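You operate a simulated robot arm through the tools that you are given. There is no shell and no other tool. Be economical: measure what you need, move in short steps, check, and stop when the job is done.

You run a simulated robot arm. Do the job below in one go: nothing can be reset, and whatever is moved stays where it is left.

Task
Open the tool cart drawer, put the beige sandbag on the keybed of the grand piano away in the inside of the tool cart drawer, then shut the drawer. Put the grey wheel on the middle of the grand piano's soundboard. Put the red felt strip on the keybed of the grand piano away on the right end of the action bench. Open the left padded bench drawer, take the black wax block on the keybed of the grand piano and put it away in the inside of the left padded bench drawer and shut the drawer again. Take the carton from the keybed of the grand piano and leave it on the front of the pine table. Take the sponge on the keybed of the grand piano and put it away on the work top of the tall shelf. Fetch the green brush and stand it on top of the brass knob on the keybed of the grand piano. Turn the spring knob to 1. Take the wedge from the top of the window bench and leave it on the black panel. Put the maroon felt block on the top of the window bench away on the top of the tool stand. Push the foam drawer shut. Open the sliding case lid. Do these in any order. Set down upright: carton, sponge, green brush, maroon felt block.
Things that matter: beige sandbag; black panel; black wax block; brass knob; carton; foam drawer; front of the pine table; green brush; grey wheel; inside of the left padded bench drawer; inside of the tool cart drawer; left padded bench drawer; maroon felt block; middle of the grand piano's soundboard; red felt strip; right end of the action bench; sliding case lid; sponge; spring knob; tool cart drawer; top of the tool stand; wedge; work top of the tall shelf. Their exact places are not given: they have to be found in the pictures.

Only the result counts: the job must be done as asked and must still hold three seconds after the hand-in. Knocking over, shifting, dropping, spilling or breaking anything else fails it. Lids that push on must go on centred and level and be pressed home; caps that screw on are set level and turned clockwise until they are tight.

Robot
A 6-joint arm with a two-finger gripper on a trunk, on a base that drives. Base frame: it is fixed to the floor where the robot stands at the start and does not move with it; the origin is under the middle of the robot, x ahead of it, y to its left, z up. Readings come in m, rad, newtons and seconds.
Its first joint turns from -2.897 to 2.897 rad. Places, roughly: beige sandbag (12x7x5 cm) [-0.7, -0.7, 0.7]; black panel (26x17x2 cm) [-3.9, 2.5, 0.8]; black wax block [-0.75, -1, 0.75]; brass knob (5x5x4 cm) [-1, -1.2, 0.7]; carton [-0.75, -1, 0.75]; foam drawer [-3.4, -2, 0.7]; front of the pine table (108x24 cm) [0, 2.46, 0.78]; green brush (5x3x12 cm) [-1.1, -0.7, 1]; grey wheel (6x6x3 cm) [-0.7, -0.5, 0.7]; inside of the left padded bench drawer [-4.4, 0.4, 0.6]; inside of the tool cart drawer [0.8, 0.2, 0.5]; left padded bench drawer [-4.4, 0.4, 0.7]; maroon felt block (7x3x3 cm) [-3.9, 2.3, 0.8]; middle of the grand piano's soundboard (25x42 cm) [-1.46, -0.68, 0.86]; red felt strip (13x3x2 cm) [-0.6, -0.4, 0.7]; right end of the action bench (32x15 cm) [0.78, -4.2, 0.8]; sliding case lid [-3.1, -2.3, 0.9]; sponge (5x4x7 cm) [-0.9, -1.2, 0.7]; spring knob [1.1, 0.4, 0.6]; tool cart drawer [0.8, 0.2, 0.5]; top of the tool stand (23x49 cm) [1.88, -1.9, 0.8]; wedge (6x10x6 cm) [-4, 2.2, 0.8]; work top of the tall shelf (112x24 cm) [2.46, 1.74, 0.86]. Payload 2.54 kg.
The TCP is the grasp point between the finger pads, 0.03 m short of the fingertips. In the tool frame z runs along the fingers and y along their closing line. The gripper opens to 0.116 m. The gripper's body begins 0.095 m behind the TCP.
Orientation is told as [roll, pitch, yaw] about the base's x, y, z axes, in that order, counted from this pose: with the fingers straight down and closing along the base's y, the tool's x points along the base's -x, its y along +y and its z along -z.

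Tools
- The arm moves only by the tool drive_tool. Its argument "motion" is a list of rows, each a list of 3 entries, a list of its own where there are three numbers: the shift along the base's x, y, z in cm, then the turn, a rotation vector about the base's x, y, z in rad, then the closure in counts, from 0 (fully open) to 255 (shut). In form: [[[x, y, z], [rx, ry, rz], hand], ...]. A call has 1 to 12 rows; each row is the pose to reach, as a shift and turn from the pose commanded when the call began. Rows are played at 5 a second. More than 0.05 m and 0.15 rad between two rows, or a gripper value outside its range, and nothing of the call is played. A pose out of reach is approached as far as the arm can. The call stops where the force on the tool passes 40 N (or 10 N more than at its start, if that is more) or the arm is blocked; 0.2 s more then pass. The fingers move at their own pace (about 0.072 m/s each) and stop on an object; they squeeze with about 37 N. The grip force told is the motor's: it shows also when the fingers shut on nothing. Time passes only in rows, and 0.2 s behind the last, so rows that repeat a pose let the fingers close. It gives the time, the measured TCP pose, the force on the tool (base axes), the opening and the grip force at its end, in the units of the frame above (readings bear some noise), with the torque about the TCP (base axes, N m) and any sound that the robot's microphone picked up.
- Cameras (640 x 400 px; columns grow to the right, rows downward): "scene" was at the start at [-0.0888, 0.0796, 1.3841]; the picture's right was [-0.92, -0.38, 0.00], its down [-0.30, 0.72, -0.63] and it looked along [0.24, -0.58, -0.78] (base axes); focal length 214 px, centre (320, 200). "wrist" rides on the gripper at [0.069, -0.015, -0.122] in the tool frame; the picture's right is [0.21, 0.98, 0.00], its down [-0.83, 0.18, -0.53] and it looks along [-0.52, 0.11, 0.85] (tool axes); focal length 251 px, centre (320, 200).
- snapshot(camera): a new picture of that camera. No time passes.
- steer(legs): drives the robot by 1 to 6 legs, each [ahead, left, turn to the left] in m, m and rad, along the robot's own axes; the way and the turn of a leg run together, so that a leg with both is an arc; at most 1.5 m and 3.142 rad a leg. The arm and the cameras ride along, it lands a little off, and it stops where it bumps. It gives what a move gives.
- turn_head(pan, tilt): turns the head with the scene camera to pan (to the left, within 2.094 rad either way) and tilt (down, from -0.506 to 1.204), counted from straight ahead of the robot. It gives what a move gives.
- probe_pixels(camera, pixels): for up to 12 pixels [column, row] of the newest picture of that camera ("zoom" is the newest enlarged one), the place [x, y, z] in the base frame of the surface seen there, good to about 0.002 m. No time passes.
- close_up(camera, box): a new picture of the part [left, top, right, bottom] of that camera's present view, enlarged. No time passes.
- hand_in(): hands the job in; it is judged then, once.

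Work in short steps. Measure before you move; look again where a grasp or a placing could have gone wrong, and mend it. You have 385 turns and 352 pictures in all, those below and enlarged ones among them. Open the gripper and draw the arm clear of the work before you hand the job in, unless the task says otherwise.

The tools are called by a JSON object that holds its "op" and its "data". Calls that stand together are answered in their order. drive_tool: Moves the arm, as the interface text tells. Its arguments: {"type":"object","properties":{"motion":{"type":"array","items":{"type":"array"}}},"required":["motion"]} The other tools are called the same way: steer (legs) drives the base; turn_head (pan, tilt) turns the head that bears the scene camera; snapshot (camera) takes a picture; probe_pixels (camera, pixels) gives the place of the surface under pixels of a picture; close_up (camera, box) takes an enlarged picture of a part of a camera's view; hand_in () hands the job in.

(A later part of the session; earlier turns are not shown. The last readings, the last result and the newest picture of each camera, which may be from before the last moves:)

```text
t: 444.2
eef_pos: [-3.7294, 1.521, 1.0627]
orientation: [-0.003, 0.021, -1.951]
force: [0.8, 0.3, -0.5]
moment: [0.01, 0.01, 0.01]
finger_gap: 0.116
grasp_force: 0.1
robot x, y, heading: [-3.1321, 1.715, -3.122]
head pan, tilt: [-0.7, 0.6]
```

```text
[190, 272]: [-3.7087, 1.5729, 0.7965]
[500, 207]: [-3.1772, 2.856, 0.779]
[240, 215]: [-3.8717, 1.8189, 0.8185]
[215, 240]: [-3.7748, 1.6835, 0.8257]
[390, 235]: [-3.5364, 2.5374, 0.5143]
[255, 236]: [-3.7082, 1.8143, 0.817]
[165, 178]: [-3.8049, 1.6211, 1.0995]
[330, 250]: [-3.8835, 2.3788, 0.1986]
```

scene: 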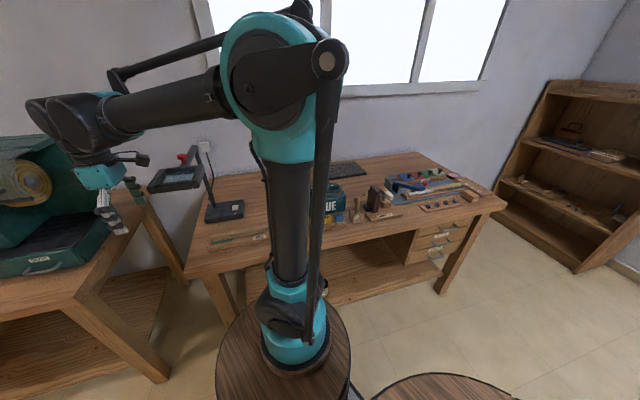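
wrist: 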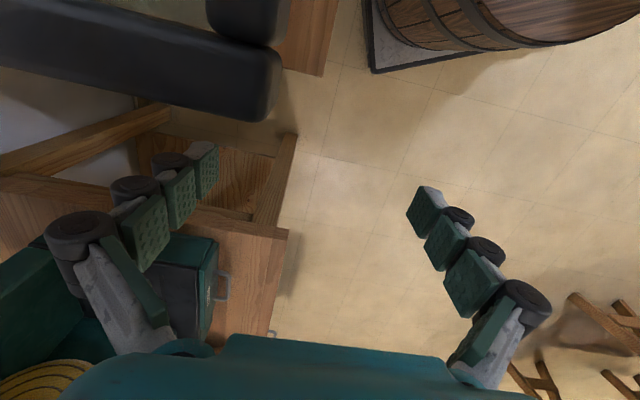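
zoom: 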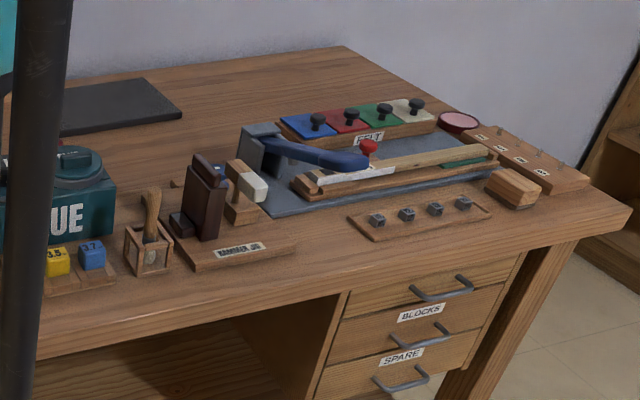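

The bench front runs (-3.71,1.57)→(-3.18,2.86). A lamp stands near the gripper, so retract and raise the arm before turning to face the bench.

{"op": "drive_tool", "data": {"motion": [[[4, 0, 2], [0, 0, 0], 0], [[8, 0, 4], [0, 0, 0], 0], [[12, 0, 6], [0, 0, 0], 0], [[16, 0, 8], [0, 0, 0], 0], [[19, 0, 11], [0, 0, 0], 0], [[20, 0, 15], [0, 0, 0], 0]]}}

{"op": "steer", "data": {"legs": [[0, -0.13, 0], [0, 0, -0.413]]}}

{"op": "turn_head", "data": {"pan": 0.0, "tilt": 0.7}}

{"op": "snapshot", "data": {"camera": "scene"}}

{"op": "snapshot", "data": {"camera": "wrist"}}

```text
t: 445.6
eef_pos: [-3.5294, 1.5199, 1.2134]
orientation: [-0.004, 0.021, -1.952]
force: [0.4, 0.2, 0.1]
moment: [0.0, -0.02, 0.0]
finger_gap: 0.1159
grasp_force: 0.0
robot x, y, heading: [-3.1317, 1.7165, -3.126]
head pan, tilt: [-0.7, 0.6]
```

```text
t: 448.1
eef_pos: [-3.578, 1.8292, 1.213]
orientation: [-0.003, 0.02, -2.367]
force: [-0.9, 0.6, -0.1]
moment: [0.02, 0.02, 0.03]
finger_gap: 0.1161
grasp_force: 0.0
robot x, y, heading: [-3.1336, 1.8488, 2.746]
head pan, tilt: [-0.7, 0.6]
```

```text
t: 449.2
eef_pos: [-3.5784, 1.8295, 1.2128]
orientation: [-0.003, 0.02, -2.369]
force: [0.7, 0.0, 0.0]
moment: [-0.01, 0.02, 0.0]
finger_gap: 0.116
grasp_force: 0.0
robot x, y, heading: [-3.1357, 1.8509, 2.744]
head pan, tilt: [0.0, 0.7]
```

```text
202 pictures are left
```

scene: 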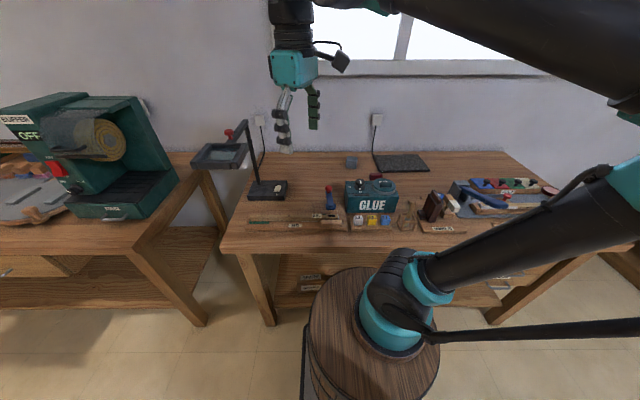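

```text
201 pictures are left
```

wrist: 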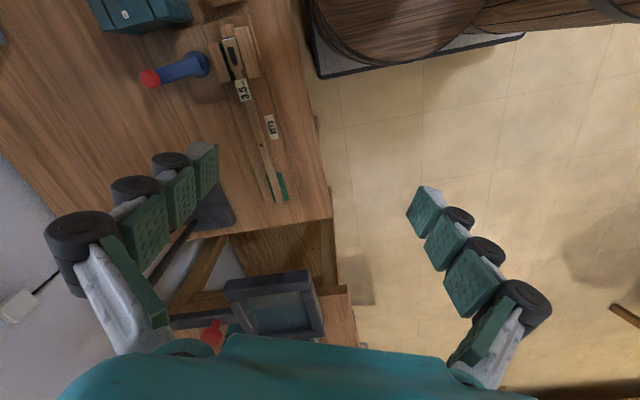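

Good view. Enlarge the table top.

{"op": "close_up", "data": {"camera": "scene", "box": [235, 140, 465, 250]}}

{"op": "probe_pixels", "data": {"camera": "zoom", "pixels": [[320, 60], [330, 65], [450, 60], [395, 110], [390, 100], [265, 185], [240, 210], [420, 75], [525, 75], [390, 50], [560, 180], [330, 80]]}}

```text
2.78 times, centred on (350, 195) of scene
```

zoom: 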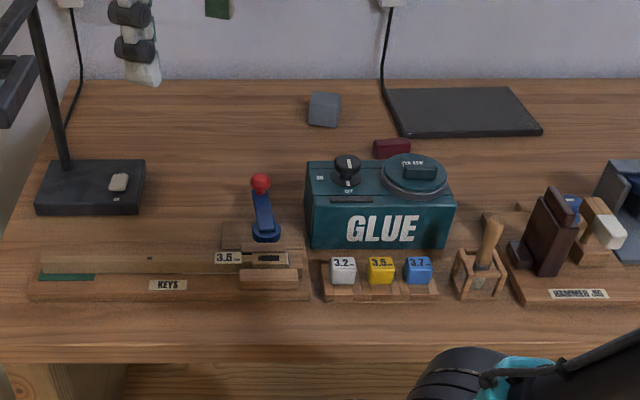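

```text
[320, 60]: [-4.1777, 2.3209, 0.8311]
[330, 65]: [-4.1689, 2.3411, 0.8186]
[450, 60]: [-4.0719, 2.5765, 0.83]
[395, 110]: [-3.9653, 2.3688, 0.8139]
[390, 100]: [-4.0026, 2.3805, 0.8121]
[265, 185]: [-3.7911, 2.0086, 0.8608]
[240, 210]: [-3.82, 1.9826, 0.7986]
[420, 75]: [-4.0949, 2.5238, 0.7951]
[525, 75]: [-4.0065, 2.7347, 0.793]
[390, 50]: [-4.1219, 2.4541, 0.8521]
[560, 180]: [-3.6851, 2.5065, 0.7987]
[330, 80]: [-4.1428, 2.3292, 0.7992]
```

{"op": "probe_pixels", "data": {"camera": "zoom", "pixels": [[325, 100], [323, 122], [312, 115], [338, 115], [392, 142], [392, 155], [376, 148], [408, 148], [465, 110], [400, 95], [510, 92], [530, 128]]}}

{"op": "close_up", "data": {"camera": "scene", "box": [335, 145, 435, 205]}}

```text
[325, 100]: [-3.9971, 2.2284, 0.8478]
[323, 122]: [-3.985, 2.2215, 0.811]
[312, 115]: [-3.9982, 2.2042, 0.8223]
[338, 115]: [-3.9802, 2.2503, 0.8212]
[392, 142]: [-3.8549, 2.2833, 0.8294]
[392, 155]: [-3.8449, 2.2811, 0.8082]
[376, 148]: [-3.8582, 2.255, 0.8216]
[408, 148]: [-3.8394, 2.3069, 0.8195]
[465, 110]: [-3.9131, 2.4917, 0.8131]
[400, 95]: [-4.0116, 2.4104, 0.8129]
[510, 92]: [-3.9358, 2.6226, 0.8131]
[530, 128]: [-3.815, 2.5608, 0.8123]
```

```text
6.40 times, centred on (385, 175) of scene
```

zoom: 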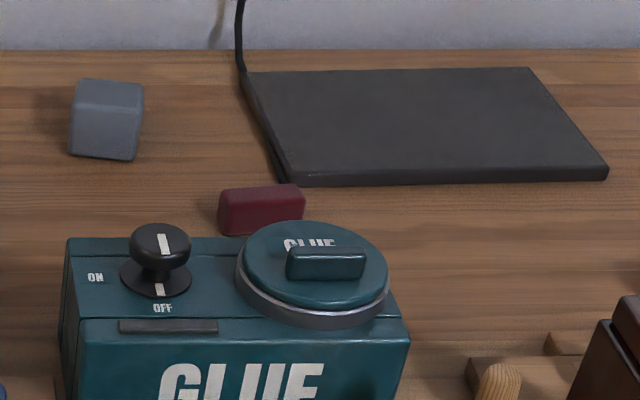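

Wedge at (-3.99,2.227); felt block at (-3.85,2.28); panel centre (-3.913,2.49). View the wedge from above.

{"op": "drive_tool", "data": {"motion": [[[-2.5, 4, 0], [0, 0, 0], 0], [[-5, 8, 0], [0, 0, 0], 0], [[-7.5, 12, 0], [0, 0, 0], 0], [[-10, 16, -1], [0, 0, 0], 0], [[-12.5, 20, -2], [0, 0, 0], 0], [[-15, 24, -3], [0, 0, 0], 0], [[-17.5, 28, -5], [0, 0, 0], 0], [[-20, 32, -7], [0, 0, 0], 0], [[-22.5, 36, -9], [0, 0, 0], 0], [[-25, 40, -11], [0, 0, 0], 0], [[-27.5, 44, -12], [0, 0, 0], 0], [[-30, 48, -13], [0, 0, 0], 0]]}}

{"op": "snapshot", "data": {"camera": "wrist"}}

```text
refused: row 7 steps farther than a row can; nothing moved
```

```text
198 pictures are left
```

wrist: 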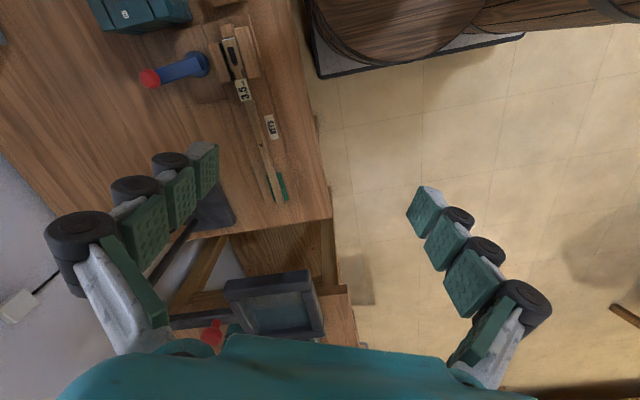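

I keep steps ≤4.5 cm in norm.

{"op": "drive_tool", "data": {"motion": [[[-2.5, 4, 0], [0, 0, 0], 0], [[-5, 8, 0], [0, 0, 0], 0], [[-7.5, 12, 0], [0, 0, 0], 0], [[-10, 16, -1], [0, 0, 0], 0], [[-12.5, 20, -2], [0, 0, 0], 0], [[-15, 24, -3], [0, 0, 0], 0], [[-17.5, 28, -4], [0, 0, 0], 0], [[-20, 32, -5], [0, 0, 0], 0], [[-22.5, 36, -6], [0, 0, 0], 0], [[-25, 40, -7], [0, 0, 0], 0], [[-27.5, 44, -8], [0, 0, 0], 0], [[-30, 48, -9], [0, 0, 0], 0]]}}

{"op": "snapshot", "data": {"camera": "wrist"}}

```text
t: 451.8
eef_pos: [-3.8783, 2.3084, 1.1237]
orientation: [-0.005, 0.023, -2.368]
force: [1.2, -0.4, 0.1]
moment: [0.03, 0.08, -0.01]
finger_gap: 0.1161
grasp_force: 0.1
robot x, y, heading: [-3.1327, 1.8494, 2.746]
head pan, tilt: [0.0, 0.7]
```

```text
197 pictures are left
```

wrist: 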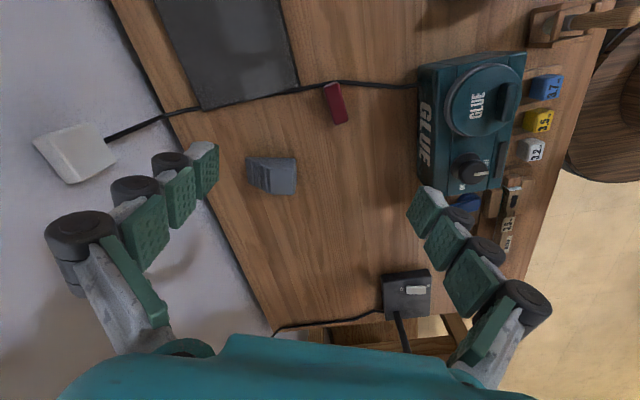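

{"op": "close_up", "data": {"camera": "wrist", "box": [220, 70, 380, 220]}}

{"op": "probe_pixels", "data": {"camera": "wrist", "pixels": [[250, 160], [292, 162], [250, 188], [292, 192], [270, 175], [326, 88], [340, 86], [335, 121], [348, 118], [337, 103]]}}

```text
2.67 times, centred on (300, 145) of wrist
```

zoom: 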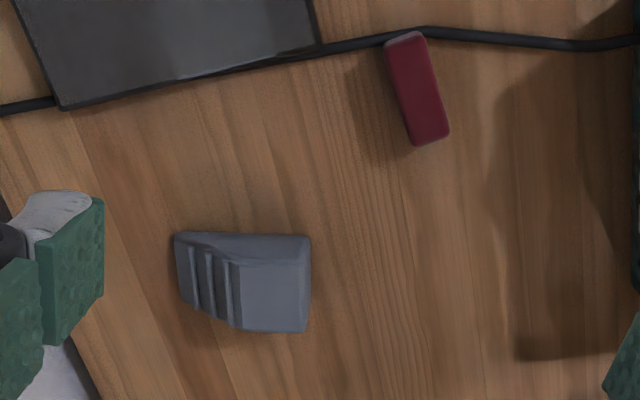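

```text
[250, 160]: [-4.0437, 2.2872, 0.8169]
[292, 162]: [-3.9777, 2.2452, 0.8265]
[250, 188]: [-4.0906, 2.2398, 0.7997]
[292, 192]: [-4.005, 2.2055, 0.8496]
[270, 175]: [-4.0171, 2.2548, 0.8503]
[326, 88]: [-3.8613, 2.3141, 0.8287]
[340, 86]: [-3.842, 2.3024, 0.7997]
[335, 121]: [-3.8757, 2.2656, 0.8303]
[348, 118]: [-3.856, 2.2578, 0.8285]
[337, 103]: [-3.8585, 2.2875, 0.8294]
```

{"op": "probe_pixels", "data": {"camera": "zoom", "pixels": [[180, 250], [195, 275], [215, 280], [235, 290], [250, 280], [280, 280], [300, 280], [305, 243], [300, 325], [245, 323], [190, 303], [235, 245]]}}

```text
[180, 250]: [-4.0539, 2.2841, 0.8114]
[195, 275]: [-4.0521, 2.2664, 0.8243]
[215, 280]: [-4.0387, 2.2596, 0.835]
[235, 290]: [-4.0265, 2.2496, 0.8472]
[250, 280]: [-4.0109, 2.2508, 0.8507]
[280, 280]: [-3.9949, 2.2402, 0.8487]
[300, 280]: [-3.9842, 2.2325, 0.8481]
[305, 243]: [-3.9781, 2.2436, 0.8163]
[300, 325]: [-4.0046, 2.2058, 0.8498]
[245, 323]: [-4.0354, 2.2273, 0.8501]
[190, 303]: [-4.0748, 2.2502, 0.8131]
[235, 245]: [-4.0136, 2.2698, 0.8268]
```

Wedge's high part grasp point (-4.01,2.237), width axis at 55°. Rotate −1.38 and go above, then descend.

{"op": "drive_tool", "data": {"motion": [[[-1.3, -0.7, 0], [0, 0, -0.138], 0], [[-2.6, -1.4, 0], [0, 0, -0.276], 0], [[-3.9, -2.1, 0], [0, 0, -0.414], 0], [[-5.2, -2.8, 0], [0, 0, -0.552], 0], [[-6.5, -3.5, -1], [0, 0, -0.69], 0], [[-7.8, -4.2, -3], [0, 0, -0.828], 0], [[-9.1, -4.9, -5], [0, 0, -0.966], 0], [[-10.4, -5.6, -7.5], [0, 0, -1.104], 0], [[-11.7, -6.3, -10.5], [0, 0, -1.242], 0], [[-13.2, -7.1, -13.5], [0, 0, -1.38], 0], [[-13.2, -7.1, -17.5], [0, 0, -1.38], 0]]}}

{"op": "snapshot", "data": {"camera": "wrist"}}

```text
t: 454.2
eef_pos: [-4.0084, 2.2391, 0.9455]
orientation: [-0.005, 0.02, 2.534]
force: [0.6, -0.4, 0.7]
moment: [0.03, 0.03, -0.01]
finger_gap: 0.1159
grasp_force: 0.1
robot x, y, heading: [-3.134, 1.8477, 2.739]
head pan, tilt: [0.0, 0.7]
```

```text
195 pictures are left
```

wrist: 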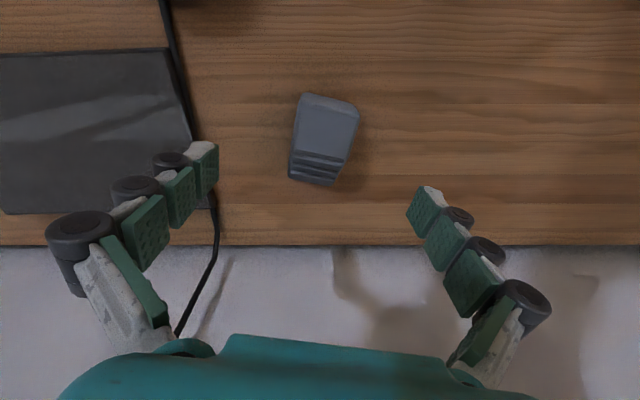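

Aligned. Narrow the opening a little, descend and grip.

{"op": "drive_tool", "data": {"motion": [[[0, 0, -3], [0, 0, 0], 68], [[0, 0, -6], [0, 0, 0], 68], [[0, 0, -9], [0, 0, 0], 68], [[0, 0, -11], [0, 0, 0], 68], [[0, 0, -11], [0, 0, 0], 255], [[0, 0, -11], [0, 0, 0], 255], [[0, 0, -11], [0, 0, 0], 255], [[0, 0, -11], [0, 0, 0], 255], [[0, 0, -10], [0, 0, 0], 255], [[0, 0, -8], [0, 0, 0], 255], [[0, 0, -5], [0, 0, 0], 255], [[0, 0, -2], [0, 0, 0], 255]]}}

{"op": "snapshot", "data": {"camera": "wrist"}}

```text
t: 456.8
eef_pos: [-4.0105, 2.2396, 0.927]
orientation: [-0.002, 0.021, 2.536]
force: [0.1, 0.3, -2.4]
moment: [-0.06, 0.0, -0.01]
finger_gap: 0.055
grasp_force: 36.8
robot x, y, heading: [-3.137, 1.8501, 2.744]
head pan, tilt: [0.0, 0.7]
```

```text
194 pictures are left
```

wrist: 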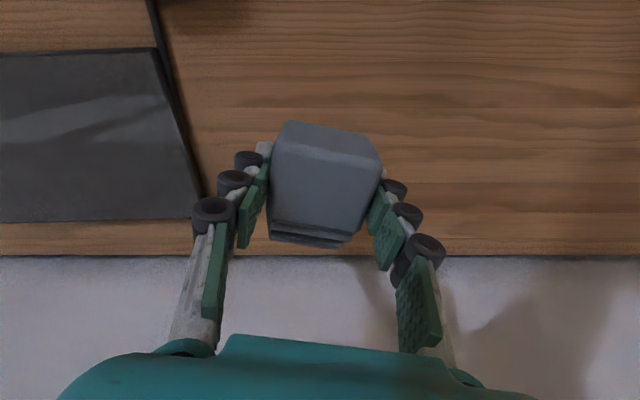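

Held. Move over the panel centre and lower.

{"op": "drive_tool", "data": {"motion": [[[1.9, 4, 2], [0, 0, 0], 255], [[3.8, 8.1, 3], [0, 0, 0], 255], [[5.7, 12.1, 3], [0, 0, 0], 255], [[7.6, 16.2, 3], [0, 0, 0], 255], [[9.5, 20.2, 2], [0, 0, 0], 255], [[11.4, 24.2, 0], [0, 0, 0], 255], [[11.4, 24.2, -4], [0, 0, 0], 255]]}}

{"op": "snapshot", "data": {"camera": "wrist"}}

```text
t: 458.4
eef_pos: [-3.8953, 2.4805, 0.8867]
orientation: [-0.004, 0.021, 2.536]
force: [-0.1, -0.6, -2.0]
moment: [-0.02, 0.0, 0.02]
finger_gap: 0.0549
grasp_force: 37.0
robot x, y, heading: [-3.1316, 1.8478, 2.742]
head pan, tilt: [0.0, 0.7]
```

```text
193 pictures are left
```

wrist: 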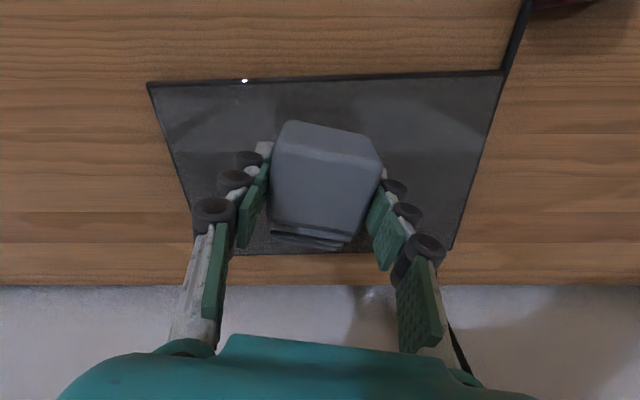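

Lower onto the panel and release.

{"op": "drive_tool", "data": {"motion": [[[0.3, 0, -2], [0, 0, 0], 255], [[0.5, 0, -3.5], [0, 0, 0], 255], [[0.5, 0, -3.8], [0, 0, 0], 255], [[0.5, 0, -3.8], [0, 0, 0], 180], [[0.5, 0, -3.8], [0, 0, 0], 68], [[0.5, 0, -3.8], [0, 0, 0], 68], [[0.5, 0, 0], [0, 0, 0], 68], [[0.5, 0, 4.5], [0, 0, 0], 68], [[0.5, 0, 9], [0, 0, 0], 68], [[2, -3, 12], [0, 0, 0], 68]]}}

{"op": "snapshot", "data": {"camera": "wrist"}}

```text
t: 460.6
eef_pos: [-3.8757, 2.4499, 1.0088]
orientation: [-0.004, 0.021, 2.533]
force: [0.3, -0.1, 0.0]
moment: [0.0, -0.02, -0.01]
finger_gap: 0.0852
grasp_force: 0.0
robot x, y, heading: [-3.1313, 1.8448, 2.74]
head pan, tilt: [0.0, 0.7]
```

```text
192 pictures are left
```

wrist: 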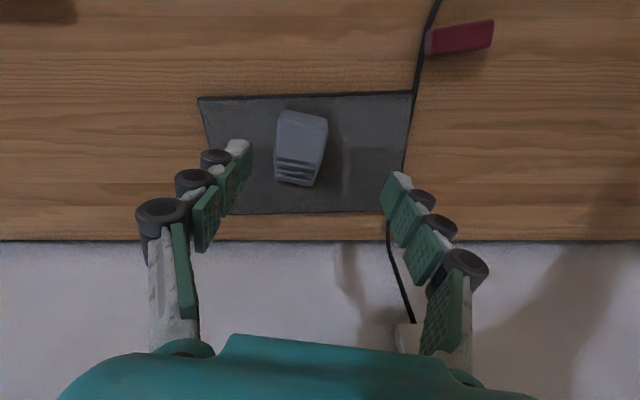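

Wedge is on the panel. Next the maroon felt block at (-3.8585,2.286), long axis 73°. Rotate −1.255 and go above it.

{"op": "drive_tool", "data": {"motion": [[[0.2, -1.8, 0], [0, 0, -0.14], 68], [[0.4, -3.6, 0], [0, 0, -0.28], 68], [[0.6, -5.4, 0], [0, 0, -0.42], 68], [[0.8, -7.2, 0], [0, 0, -0.56], 68], [[1, -9, 0], [0, 0, -0.7], 68], [[1.2, -10.8, 0], [0, 0, -0.84], 68], [[1.4, -12.6, -1], [0, 0, -0.98], 68], [[1.6, -14.5, -3], [0, 0, -1.12], 68], [[1.7, -16.4, -6], [0, 0, -1.255], 68], [[1.7, -16.4, -10], [0, 0, -1.255], 68]]}}

{"op": "snapshot", "data": {"camera": "wrist"}}

```text
t: 462.8
eef_pos: [-3.8578, 2.2862, 0.9061]
orientation: [-0.003, 0.021, 1.279]
force: [-0.1, 0.2, 0.5]
moment: [0.01, 0.01, 0.0]
finger_gap: 0.085
grasp_force: 0.0
robot x, y, heading: [-3.1332, 1.8471, 2.749]
head pan, tilt: [0.0, 0.7]
```

```text
191 pictures are left
```

wrist: 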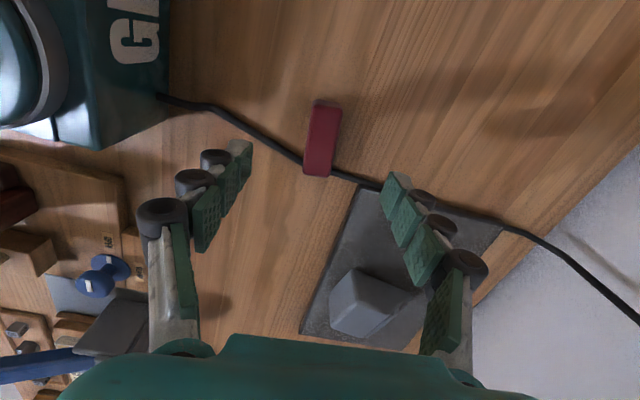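

Shift 1.5 cm away from the cord end, keep tips just above cord height, and grip.

{"op": "drive_tool", "data": {"motion": [[[-0.3, -1.2, -3], [0, 0, 0.08], 110], [[-0.3, -1.2, -5], [0, 0, 0.08], 120], [[-0.3, -1.2, -6.6], [0, 0, 0.08], 120]]}}

{"op": "snapshot", "data": {"camera": "wrist"}}

```text
t: 463.6
eef_pos: [-3.8606, 2.2744, 0.8413]
orientation: [-0.004, 0.022, 1.36]
force: [-0.2, 0.1, 0.5]
moment: [0.01, 0.02, -0.01]
finger_gap: 0.0612
grasp_force: 0.1
robot x, y, heading: [-3.138, 1.8458, 2.741]
head pan, tilt: [0.0, 0.7]
```

```text
190 pictures are left
```

wrist: 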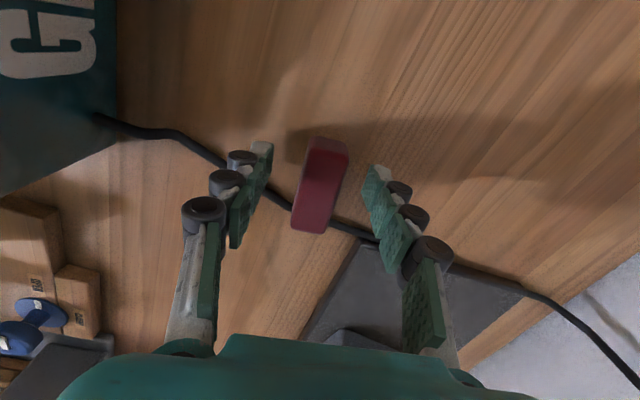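

{"op": "drive_tool", "data": {"motion": [[[0, 0, -0.2], [0, 0, 0], 200], [[0, 0, -0.2], [0, 0, 0], 255], [[0, 0, -0.2], [0, 0, 0], 255], [[0, 0, -0.2], [0, 0, 0], 255], [[0, 0, 1], [0, 0, 0], 255], [[0, 0, 3], [0, 0, 0], 255], [[0, 0, 6], [0, 0, 0], 255], [[0, 0, 10], [0, 0, 0], 255], [[0, 0, 14], [0, 0, 0], 255]]}}

{"op": "snapshot", "data": {"camera": "wrist"}}

```text
t: 465.6
eef_pos: [-3.8609, 2.2744, 0.9808]
orientation: [-0.002, 0.02, 1.36]
force: [0.0, 0.0, -1.0]
moment: [-0.04, -0.03, -0.02]
finger_gap: 0.0244
grasp_force: 37.5
robot x, y, heading: [-3.1333, 1.8486, 2.744]
head pan, tilt: [0.0, 0.7]
```

```text
189 pictures are left
```

wrist: 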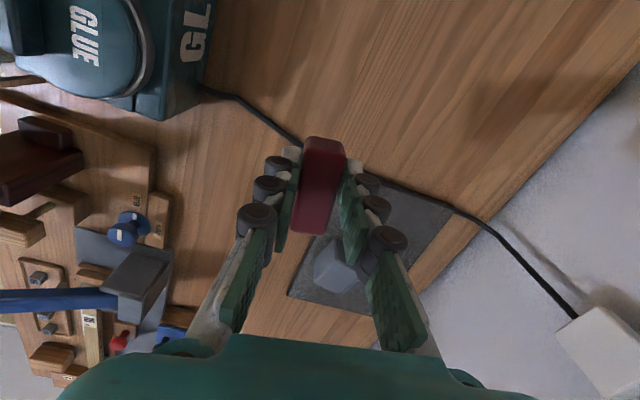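

Felt block held. Retract/raise and drive back east along y≈0.7.

{"op": "drive_tool", "data": {"motion": [[[3, -2.5, 2], [0, 0, 0], 255], [[6, -5, 4], [0, 0, 0], 255], [[9, -7.5, 6], [0, 0, 0], 255], [[12, -10, 8], [0, 0, 0], 255], [[15, -12.5, 10], [0, 0, 0], 255], [[18, -15, 12], [0, 0, 0], 255], [[21, -17.5, 13], [0, 0, 0], 255], [[24, -20, 13], [0, 0, 0], 255]]}}

{"op": "steer", "data": {"legs": [[-0.3, 0, 0], [-0.48, 0.86, 0], [0, 0, -2.744], [1.4, 0, 0], [1.25, -0.05, 0]]}}

```text
t: 467.4
eef_pos: [-3.6204, 2.0742, 1.1114]
orientation: [-0.002, 0.022, 1.36]
force: [0.6, 0.5, -0.4]
moment: [-0.06, -0.04, -0.03]
finger_gap: 0.0243
grasp_force: 36.4
robot x, y, heading: [-3.1337, 1.8496, 2.747]
head pan, tilt: [0.0, 0.7]
```

```text
t: 493.1
eef_pos: [0.4442, 0.627, 1.1108]
orientation: [-0.004, 0.022, -1.409]
force: [-0.4, 0.0, -0.4]
moment: [-0.02, 0.03, 0.0]
finger_gap: 0.0241
grasp_force: 37.4
robot x, y, heading: [-0.0918, 0.6606, -0.024]
head pan, tilt: [0.0, 0.7]
```

{"op": "steer", "data": {"legs": [[0, 0, -1.547], [1.35, 0.15, 0], [0.25, 0.95, 0], [0.4, 0.0, 0]]}}

{"op": "turn_head", "data": {"pan": 0.8, "tilt": 0.6}}

{"op": "snapshot", "data": {"camera": "scene"}}

```text
t: 510.4
eef_pos: [0.9795, -1.8658, 1.1121]
orientation: [-0.005, 0.021, -2.965]
force: [0.0, -0.9, 0.6]
moment: [0.01, -0.01, 0.01]
finger_gap: 0.0246
grasp_force: 36.3
robot x, y, heading: [1.0009, -1.3297, -1.572]
head pan, tilt: [0.0, 0.7]
```

```text
t: 511.5
eef_pos: [0.9795, -1.8653, 1.111]
orientation: [-0.003, 0.021, -2.964]
force: [-0.1, 0.1, -0.2]
moment: [0.01, -0.03, 0.03]
finger_gap: 0.0243
grasp_force: 36.5
robot x, y, heading: [1.009, -1.3299, -1.579]
head pan, tilt: [0.799, 0.6]
```

```text
188 pictures are left
```

scene: 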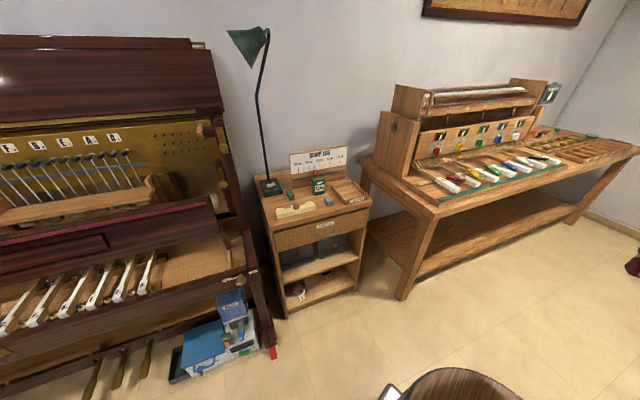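

{"op": "close_up", "data": {"camera": "scene", "box": [240, 140, 390, 260]}}

{"op": "probe_pixels", "data": {"camera": "zoom", "pixels": [[115, 310], [540, 270], [300, 320], [250, 330], [200, 250], [350, 330], [380, 270], [330, 290], [450, 290], [150, 225], [240, 290], [440, 220]]}}

```text
3.33 times, centred on (315, 200) of scene
```

zoom: 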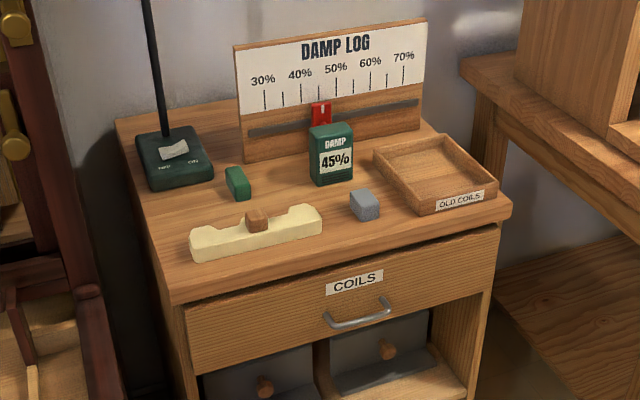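

```text
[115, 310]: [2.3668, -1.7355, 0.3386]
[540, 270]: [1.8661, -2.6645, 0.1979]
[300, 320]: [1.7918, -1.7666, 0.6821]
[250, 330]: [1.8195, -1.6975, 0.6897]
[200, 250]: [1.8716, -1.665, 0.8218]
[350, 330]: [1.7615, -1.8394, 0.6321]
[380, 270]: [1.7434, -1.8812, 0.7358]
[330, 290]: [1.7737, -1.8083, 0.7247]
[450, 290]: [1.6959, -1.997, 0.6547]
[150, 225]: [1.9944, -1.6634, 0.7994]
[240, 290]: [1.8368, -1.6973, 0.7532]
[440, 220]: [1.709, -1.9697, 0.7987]
```

{"op": "probe_pixels", "data": {"camera": "zoom", "pixels": [[340, 250], [400, 225], [345, 225], [280, 195], [290, 215], [180, 290], [505, 210], [365, 190], [380, 215], [310, 260], [320, 215], [120, 125]]}}

```text
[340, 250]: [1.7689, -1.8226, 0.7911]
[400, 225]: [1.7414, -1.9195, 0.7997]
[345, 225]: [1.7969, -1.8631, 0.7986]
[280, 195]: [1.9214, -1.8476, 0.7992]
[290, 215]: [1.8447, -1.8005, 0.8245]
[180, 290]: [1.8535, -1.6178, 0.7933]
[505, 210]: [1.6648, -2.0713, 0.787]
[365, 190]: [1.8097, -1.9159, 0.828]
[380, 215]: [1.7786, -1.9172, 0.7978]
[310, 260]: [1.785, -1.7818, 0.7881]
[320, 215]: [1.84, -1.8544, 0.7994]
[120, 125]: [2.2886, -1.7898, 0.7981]
```

I check the upright piano's clearance before turning toward the stand.

{"op": "probe_pixels", "data": {"camera": "scene", "pixels": [[272, 352], [255, 272], [180, 378], [90, 395], [400, 298], [250, 270], [215, 290]]}}

```text
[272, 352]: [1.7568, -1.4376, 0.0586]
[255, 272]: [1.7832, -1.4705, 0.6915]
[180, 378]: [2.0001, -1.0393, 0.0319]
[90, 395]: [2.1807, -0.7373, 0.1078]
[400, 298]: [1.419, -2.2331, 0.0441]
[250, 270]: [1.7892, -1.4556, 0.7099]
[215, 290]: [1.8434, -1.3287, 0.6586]
```

{"op": "steer", "data": {"legs": [[0.22, 0.1, 0], [0, 0, 1.18]]}}

{"op": "snapshot", "data": {"camera": "wrist"}}

{"op": "turn_head", "data": {"pan": 0.1, "tilt": 0.7}}

{"op": "snapshot", "data": {"camera": "scene"}}

```text
t: 516.2
eef_pos: [1.5896, -1.7777, 1.1111]
orientation: [-0.004, 0.021, -1.785]
force: [-0.5, -0.5, 0.4]
moment: [0.01, 0.01, 0.03]
finger_gap: 0.0242
grasp_force: 37.1
robot x, y, heading: [1.1056, -1.5493, -0.4]
head pan, tilt: [0.799, 0.6]
```

```text
186 pictures are left
```

wrist: 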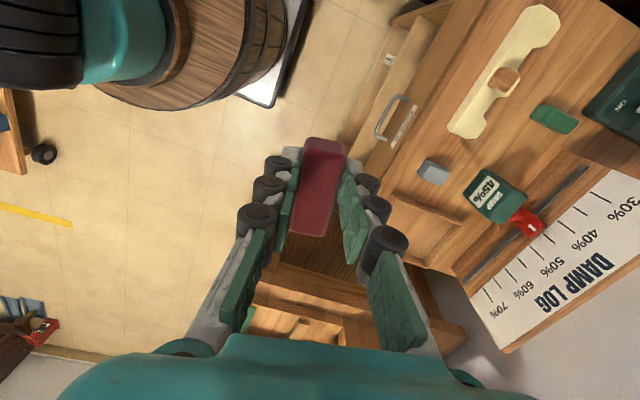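

```text
t: 517.3
eef_pos: [1.5892, -1.777, 1.1118]
orientation: [-0.002, 0.021, -1.785]
force: [-0.5, -0.2, 0.2]
moment: [0.0, 0.01, 0.02]
finger_gap: 0.0245
grasp_force: 36.7
robot x, y, heading: [1.1033, -1.5468, -0.402]
head pan, tilt: [0.099, 0.7]
```

```text
185 pictures are left
```

scene: 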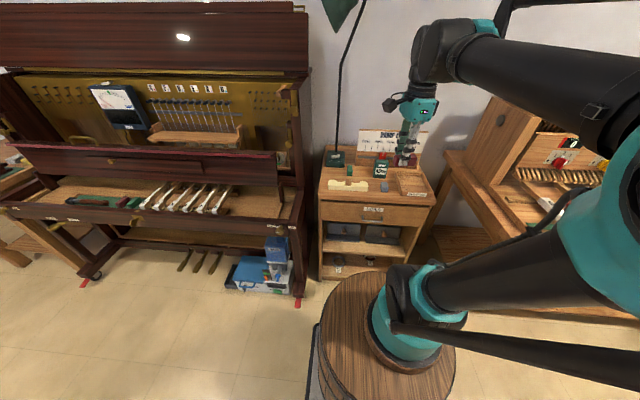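

{"op": "probe_pixels", "data": {"camera": "wrist", "pixels": [[480, 145], [520, 150], [530, 160], [455, 140], [420, 130], [445, 165], [490, 170], [540, 105], [570, 125], [412, 175], [440, 120], [400, 190]]}}

{"op": "close_up", "data": {"camera": "wrist", "box": [360, 20, 640, 260]}}

```text
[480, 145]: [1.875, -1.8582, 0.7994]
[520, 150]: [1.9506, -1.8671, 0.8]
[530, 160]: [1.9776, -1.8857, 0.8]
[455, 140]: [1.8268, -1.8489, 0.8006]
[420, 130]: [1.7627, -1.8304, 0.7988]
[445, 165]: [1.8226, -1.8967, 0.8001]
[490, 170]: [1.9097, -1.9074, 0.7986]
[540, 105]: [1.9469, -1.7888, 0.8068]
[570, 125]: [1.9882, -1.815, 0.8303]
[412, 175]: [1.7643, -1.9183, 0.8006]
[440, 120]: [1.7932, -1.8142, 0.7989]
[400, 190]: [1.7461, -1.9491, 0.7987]
```

```text
1.67 times, centred on (500, 140) of wrist
```

zoom: 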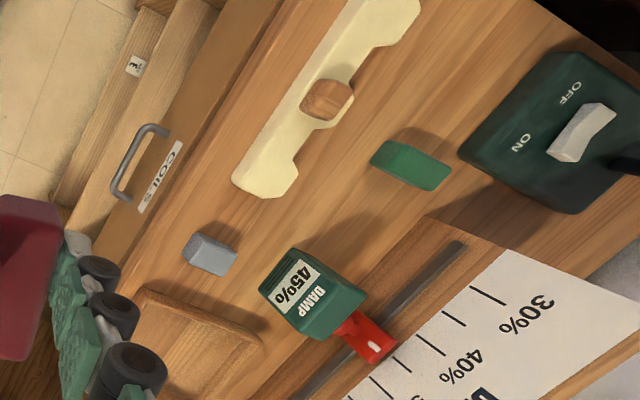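

Free spot between the cream piece, green block and damp gauge at about (1.94,-1.866). Rotate +1.667 (camera toward robot) and move above.

{"op": "drive_tool", "data": {"motion": [[[2.8, -0.7, 0], [0, 0, 0.139], 255], [[5.7, -1.5, 0], [0, 0, 0.278], 255], [[8.5, -2.2, 0], [0, 0, 0.417], 255], [[11.3, -2.9, 0], [0, 0, 0.556], 255], [[14.2, -3.7, 0], [0, 0, 0.695], 255], [[17, -4.4, 0], [0, 0, 0.834], 255], [[19.8, -5.1, 0], [0, 0, 0.973], 255], [[22.7, -5.9, 0], [0, 0, 1.112], 255], [[25.5, -6.6, -1], [0, 0, 1.251], 255], [[28.3, -7.3, -3], [0, 0, 1.39], 255], [[31.2, -8.1, -5], [0, 0, 1.529], 255], [[34, -8.8, -7], [0, 0, 1.667], 255]]}}

{"op": "snapshot", "data": {"camera": "wrist"}}

```text
t: 519.9
eef_pos: [1.9271, -1.8657, 1.043]
orientation: [-0.004, 0.022, -0.117]
force: [0.5, 0.2, 0.0]
moment: [0.0, -0.04, -0.01]
finger_gap: 0.0241
grasp_force: 36.8
robot x, y, heading: [1.1005, -1.551, -0.4]
head pan, tilt: [0.099, 0.7]
```

```text
183 pictures are left
```

wrist: 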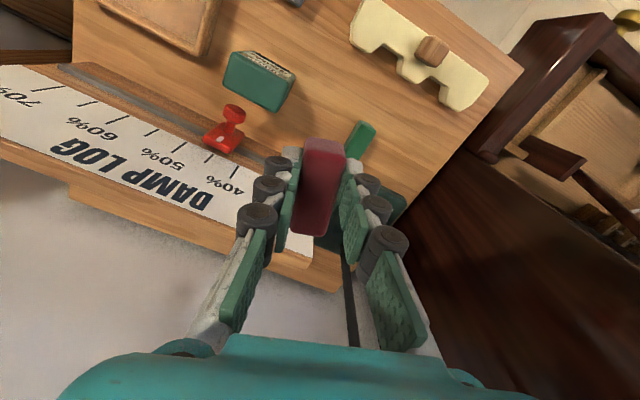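

A dark lamp pole shows at (350,310); probe it.

{"op": "probe_pixels", "data": {"camera": "wrist", "pixels": [[350, 300], [352, 330], [345, 275], [398, 200], [362, 135], [270, 80], [235, 115], [340, 100], [330, 130], [250, 180]]}}

```text
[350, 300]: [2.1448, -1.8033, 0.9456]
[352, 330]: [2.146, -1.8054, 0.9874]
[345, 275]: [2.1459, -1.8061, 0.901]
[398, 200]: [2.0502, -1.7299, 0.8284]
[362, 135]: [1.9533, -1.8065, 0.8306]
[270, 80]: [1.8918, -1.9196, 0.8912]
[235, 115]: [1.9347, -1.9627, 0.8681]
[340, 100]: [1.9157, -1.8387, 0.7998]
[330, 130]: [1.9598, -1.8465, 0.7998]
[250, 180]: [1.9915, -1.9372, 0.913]
```

{"op": "probe_pixels", "data": {"camera": "wrist", "pixels": [[357, 123], [347, 145], [345, 152], [374, 130], [293, 78], [285, 105], [276, 110], [250, 60], [300, 140], [265, 155], [228, 90], [355, 150]]}}

```text
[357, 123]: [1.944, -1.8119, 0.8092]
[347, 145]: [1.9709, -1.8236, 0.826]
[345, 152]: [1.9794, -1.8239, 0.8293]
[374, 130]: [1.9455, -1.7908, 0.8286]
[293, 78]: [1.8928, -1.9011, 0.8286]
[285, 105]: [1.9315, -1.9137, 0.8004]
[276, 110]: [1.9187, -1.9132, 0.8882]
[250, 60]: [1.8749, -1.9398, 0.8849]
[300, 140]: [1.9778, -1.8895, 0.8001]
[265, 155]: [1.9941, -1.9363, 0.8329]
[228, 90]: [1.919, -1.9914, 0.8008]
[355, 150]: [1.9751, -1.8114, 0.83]
```

Clearances ≈1.3 cm each side of the fingers. Descend, release with a small opening, and rise.

{"op": "drive_tool", "data": {"motion": [[[0.2, 0, -4.5], [0, 0, 0], 255], [[0.2, 0, -9], [0, 0, 0], 255], [[0.2, 0, -13.5], [0, 0, 0], 255], [[0.2, 0, -17.5], [0, 0, 0], 255], [[0.2, 0, -19.5], [0, 0, 0], 255], [[0.2, 0, -20.3], [0, 0, 0], 255], [[0.2, 0, -20.3], [0, 0, 0], 180], [[0.2, 0, -20.3], [0, 0, 0], 162], [[0.2, 0, -20.3], [0, 0, 0], 162], [[0.2, 0, -17], [0, 0, 0], 162], [[0.2, 0, -12.5], [0, 0, 0], 162], [[0.2, 0, -8], [0, 0, 0], 162]]}}

{"op": "snapshot", "data": {"camera": "wrist"}}

```text
t: 522.5
eef_pos: [1.9307, -1.8641, 0.9609]
orientation: [-0.005, 0.021, -0.118]
force: [0.9, -0.4, -0.9]
moment: [0.03, -0.01, 0.0]
finger_gap: 0.0423
grasp_force: 0.1
robot x, y, heading: [1.1023, -1.5497, -0.401]
head pan, tilt: [0.099, 0.7]
```

```text
182 pictures are left
```

wrist: 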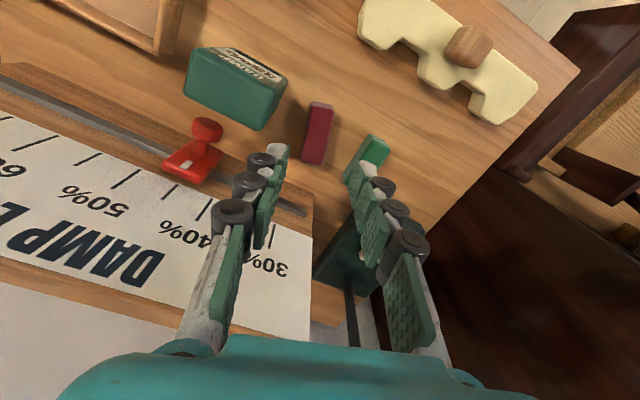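

Felt block is down. Retract and drive back to the keybed for the brush.

{"op": "drive_tool", "data": {"motion": [[[-2, 0.5, 4], [0, 0, 0], 162], [[-6, 1.5, 7], [0, 0, 0], 162], [[-10, 2.5, 9], [0, 0, 0], 100], [[-14, 3.5, 11], [0, 0, 0], 0], [[-18, 4.5, 13], [0, 0, 0], 0], [[-22, 5.5, 14], [0, 0, 0], 0], [[-26, 6.5, 14], [0, 0, 0], 0], [[-30, 7.5, 14], [0, 0, 0], 0]]}}

{"op": "steer", "data": {"legs": [[-0.36, 0.6, 0], [0, 0, -2.74], [0.85, 0.05, 0]]}}

```text
refused: row 2 steps farther than a row can; nothing moved
```

```text
t: 536.9
eef_pos: [-0.7378, -0.9517, 0.9623]
orientation: [-0.003, 0.022, -2.857]
force: [-0.2, 0.0, 0.7]
moment: [-0.03, -0.01, 0.01]
finger_gap: 0.0423
grasp_force: 0.0
robot x, y, heading: [0.1494, -0.9133, -3.139]
head pan, tilt: [0.099, 0.7]
```

The arm move was refused (my mistake to chain); the drive went without reported contact. I check the stand and upright for any disturbance.

{"op": "turn_head", "data": {"pan": 2.09, "tilt": 0.35}}

{"op": "snapshot", "data": {"camera": "scene"}}

{"op": "close_up", "data": {"camera": "scene", "box": [0, 100, 240, 250]}}

```text
t: 538.9
eef_pos: [-0.7375, -0.9514, 0.9611]
orientation: [-0.002, 0.021, -2.854]
force: [0.6, -0.5, 0.4]
moment: [0.0, -0.03, 0.01]
finger_gap: 0.0422
grasp_force: 0.1
robot x, y, heading: [0.1506, -0.9095, -3.14]
head pan, tilt: [2.089, 0.351]
```

```text
181 pictures are left
```

scene: 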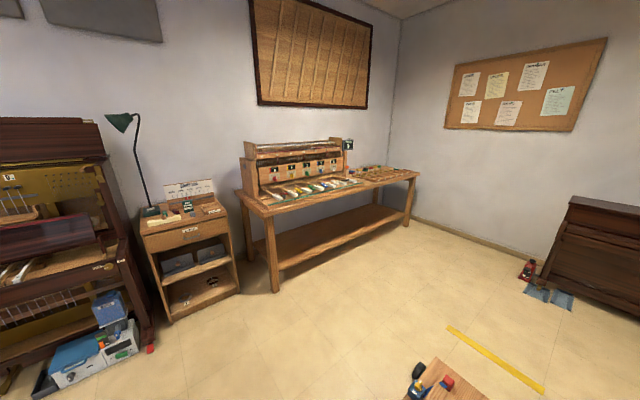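

```text
2.67 times, centred on (120, 175) of scene
```

zoom: 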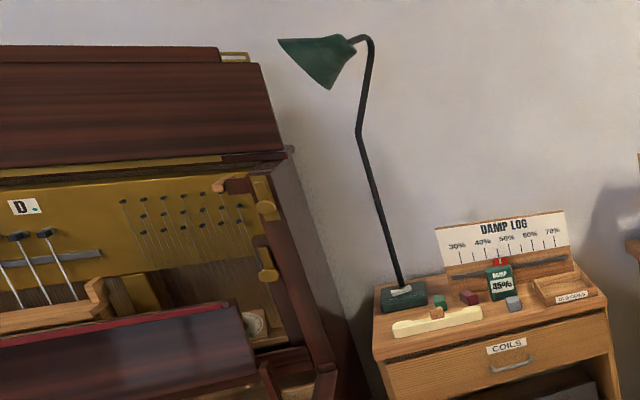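

All intact. Raise the arm before moving closer to the piano.

{"op": "drive_tool", "data": {"motion": [[[2, 0, 4], [0, 0, 0], 100], [[4, 0, 8], [0, 0, 0], 50], [[6, 0, 12], [0, 0, 0], 0], [[8, 0, 16], [0, 0, 0], 0], [[10, 0, 19], [0, 0, 0], 0]]}}

```text
t: 540.0
eef_pos: [-0.6373, -0.9508, 1.1521]
orientation: [-0.004, 0.02, -2.855]
force: [-0.3, 0.9, -0.7]
moment: [-0.01, -0.05, -0.01]
finger_gap: 0.116
grasp_force: 0.1
robot x, y, heading: [0.1493, -0.9162, -3.138]
head pan, tilt: [2.089, 0.351]
```

{"op": "steer", "data": {"legs": [[0.15, 0.0, 0]]}}

{"op": "turn_head", "data": {"pan": 0.0, "tilt": 0.7}}

{"op": "snapshot", "data": {"camera": "scene"}}

{"op": "snapshot", "data": {"camera": "wrist"}}

```text
t: 541.4
eef_pos: [-0.7866, -0.9527, 1.1509]
orientation: [-0.004, 0.021, -2.853]
force: [0.5, -0.3, -0.3]
moment: [0.01, 0.0, -0.02]
finger_gap: 0.1159
grasp_force: 0.0
robot x, y, heading: [-0.0045, -0.917, -3.136]
head pan, tilt: [2.089, 0.351]
```

```text
t: 543.4
eef_pos: [-0.7875, -0.9525, 1.1512]
orientation: [-0.004, 0.02, -2.853]
force: [-0.7, 0.5, -0.3]
moment: [-0.01, -0.02, 0.0]
finger_gap: 0.1162
grasp_force: 0.0
robot x, y, heading: [-0.0049, -0.9148, -3.139]
head pan, tilt: [0.0, 0.7]
```

```text
179 pictures are left
```

scene: 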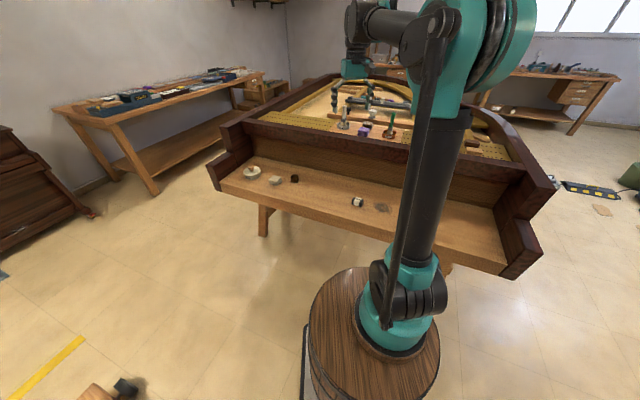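

```text
178 pictures are left
```

wrist: 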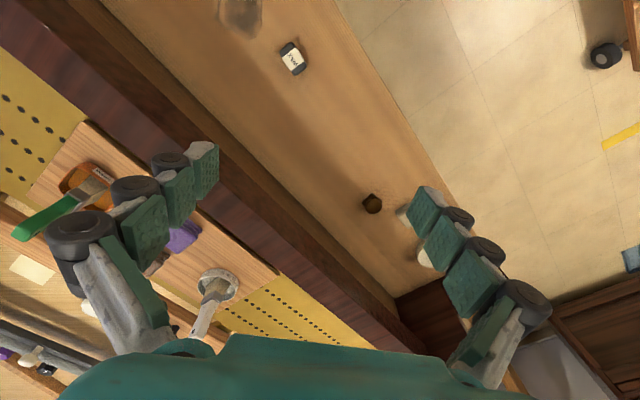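

{"op": "close_up", "data": {"camera": "scene", "box": [330, 90, 430, 150]}}

{"op": "close_up", "data": {"camera": "scene", "box": [275, 160, 315, 190]}}

{"op": "probe_pixels", "data": {"camera": "zoom", "pixels": [[310, 225], [290, 225], [330, 225], [310, 215], [310, 240], [310, 270], [300, 280]]}}

```text
6.40 times, centred on (380, 120) of scene
```

zoom: 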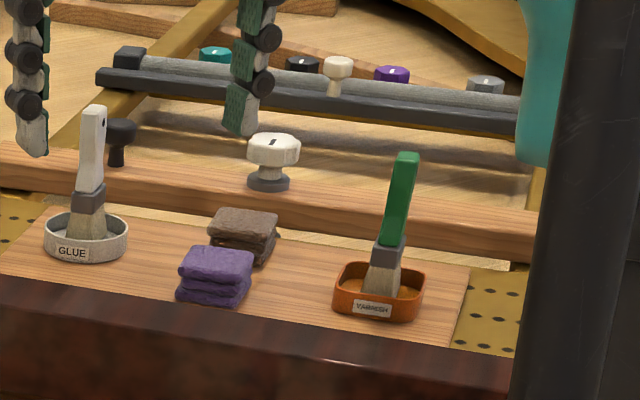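

```text
13.33 times, centred on (295, 175) of scene
```

zoom: 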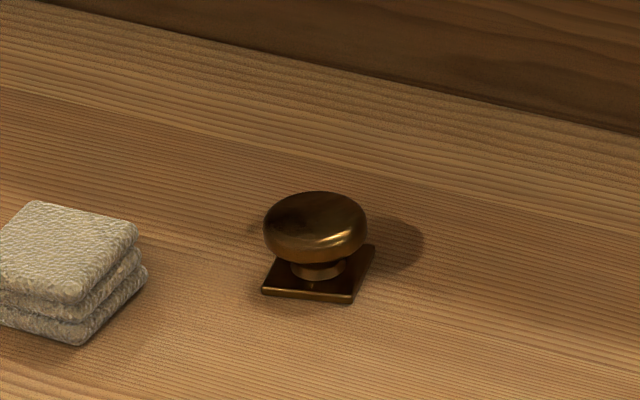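

```text
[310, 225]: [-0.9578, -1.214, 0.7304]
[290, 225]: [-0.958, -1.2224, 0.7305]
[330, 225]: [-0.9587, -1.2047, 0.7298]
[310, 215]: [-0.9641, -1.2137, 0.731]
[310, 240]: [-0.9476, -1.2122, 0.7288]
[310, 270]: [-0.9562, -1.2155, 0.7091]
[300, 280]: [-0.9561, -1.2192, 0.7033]
```

Knob top is at z≈0.7305 near (-0.960,-1.2125). Now view the brush from above.

{"op": "drive_tool", "data": {"motion": [[[-1, 4, 1], [0, 0, 0], 0], [[-2, 8, 2], [0, 0, 0], 0], [[-3, 12, 3], [0, 0, 0], 0], [[-4, 16, 4], [0, 0, 0], 0], [[-6, 20, 5], [0, 0, 0], 0], [[-8, 24, 6], [0, 0, 0], 0], [[-10, 27, 7], [0, 0, 0], 0], [[-11, 30, 8], [0, 0, 0], 0]]}}

{"op": "snapshot", "data": {"camera": "wrist"}}

```text
t: 545.2
eef_pos: [-0.8965, -0.6531, 1.2326]
orientation: [-0.003, 0.022, -2.852]
force: [0.5, -0.8, 1.1]
moment: [0.08, 0.04, 0.01]
finger_gap: 0.1162
grasp_force: 0.1
robot x, y, heading: [-0.0047, -0.9158, -3.135]
head pan, tilt: [0.0, 0.7]
```

```text
175 pictures are left
```

wrist: 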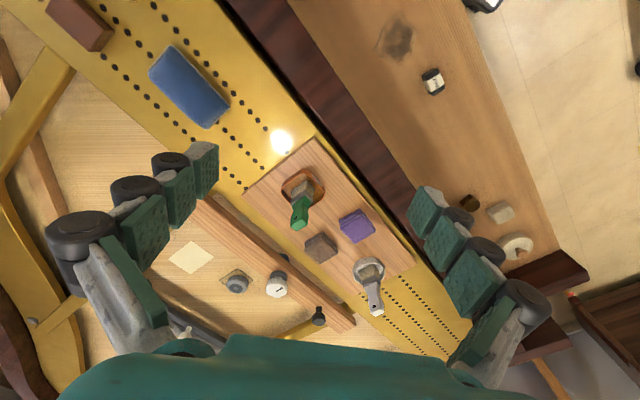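

{"op": "close_up", "data": {"camera": "wrist", "box": [260, 150, 360, 250]}}

{"op": "probe_pixels", "data": {"camera": "wrist", "pixels": [[299, 224], [296, 215], [302, 205], [293, 222], [304, 222], [308, 190], [300, 198], [315, 180], [283, 190], [318, 198]]}}

```text
4.00 times, centred on (310, 200) of wrist
```

zoom: 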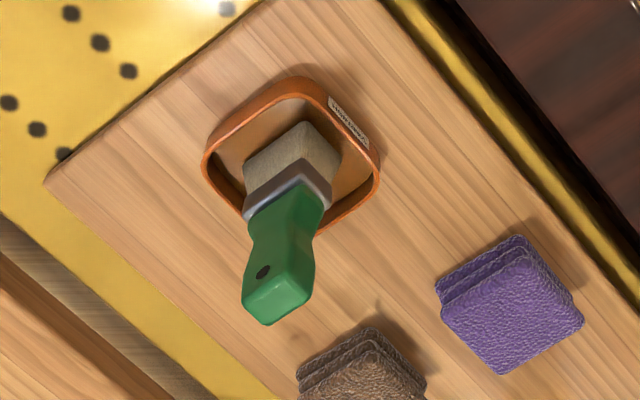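

```text
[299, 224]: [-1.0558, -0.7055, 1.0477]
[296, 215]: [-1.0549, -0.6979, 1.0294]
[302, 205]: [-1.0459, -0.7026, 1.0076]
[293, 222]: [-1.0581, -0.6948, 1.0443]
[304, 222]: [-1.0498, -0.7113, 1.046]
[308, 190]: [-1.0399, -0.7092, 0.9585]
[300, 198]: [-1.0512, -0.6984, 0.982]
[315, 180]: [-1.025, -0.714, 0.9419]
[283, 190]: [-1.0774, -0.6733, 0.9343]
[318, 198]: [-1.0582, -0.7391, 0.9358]
```

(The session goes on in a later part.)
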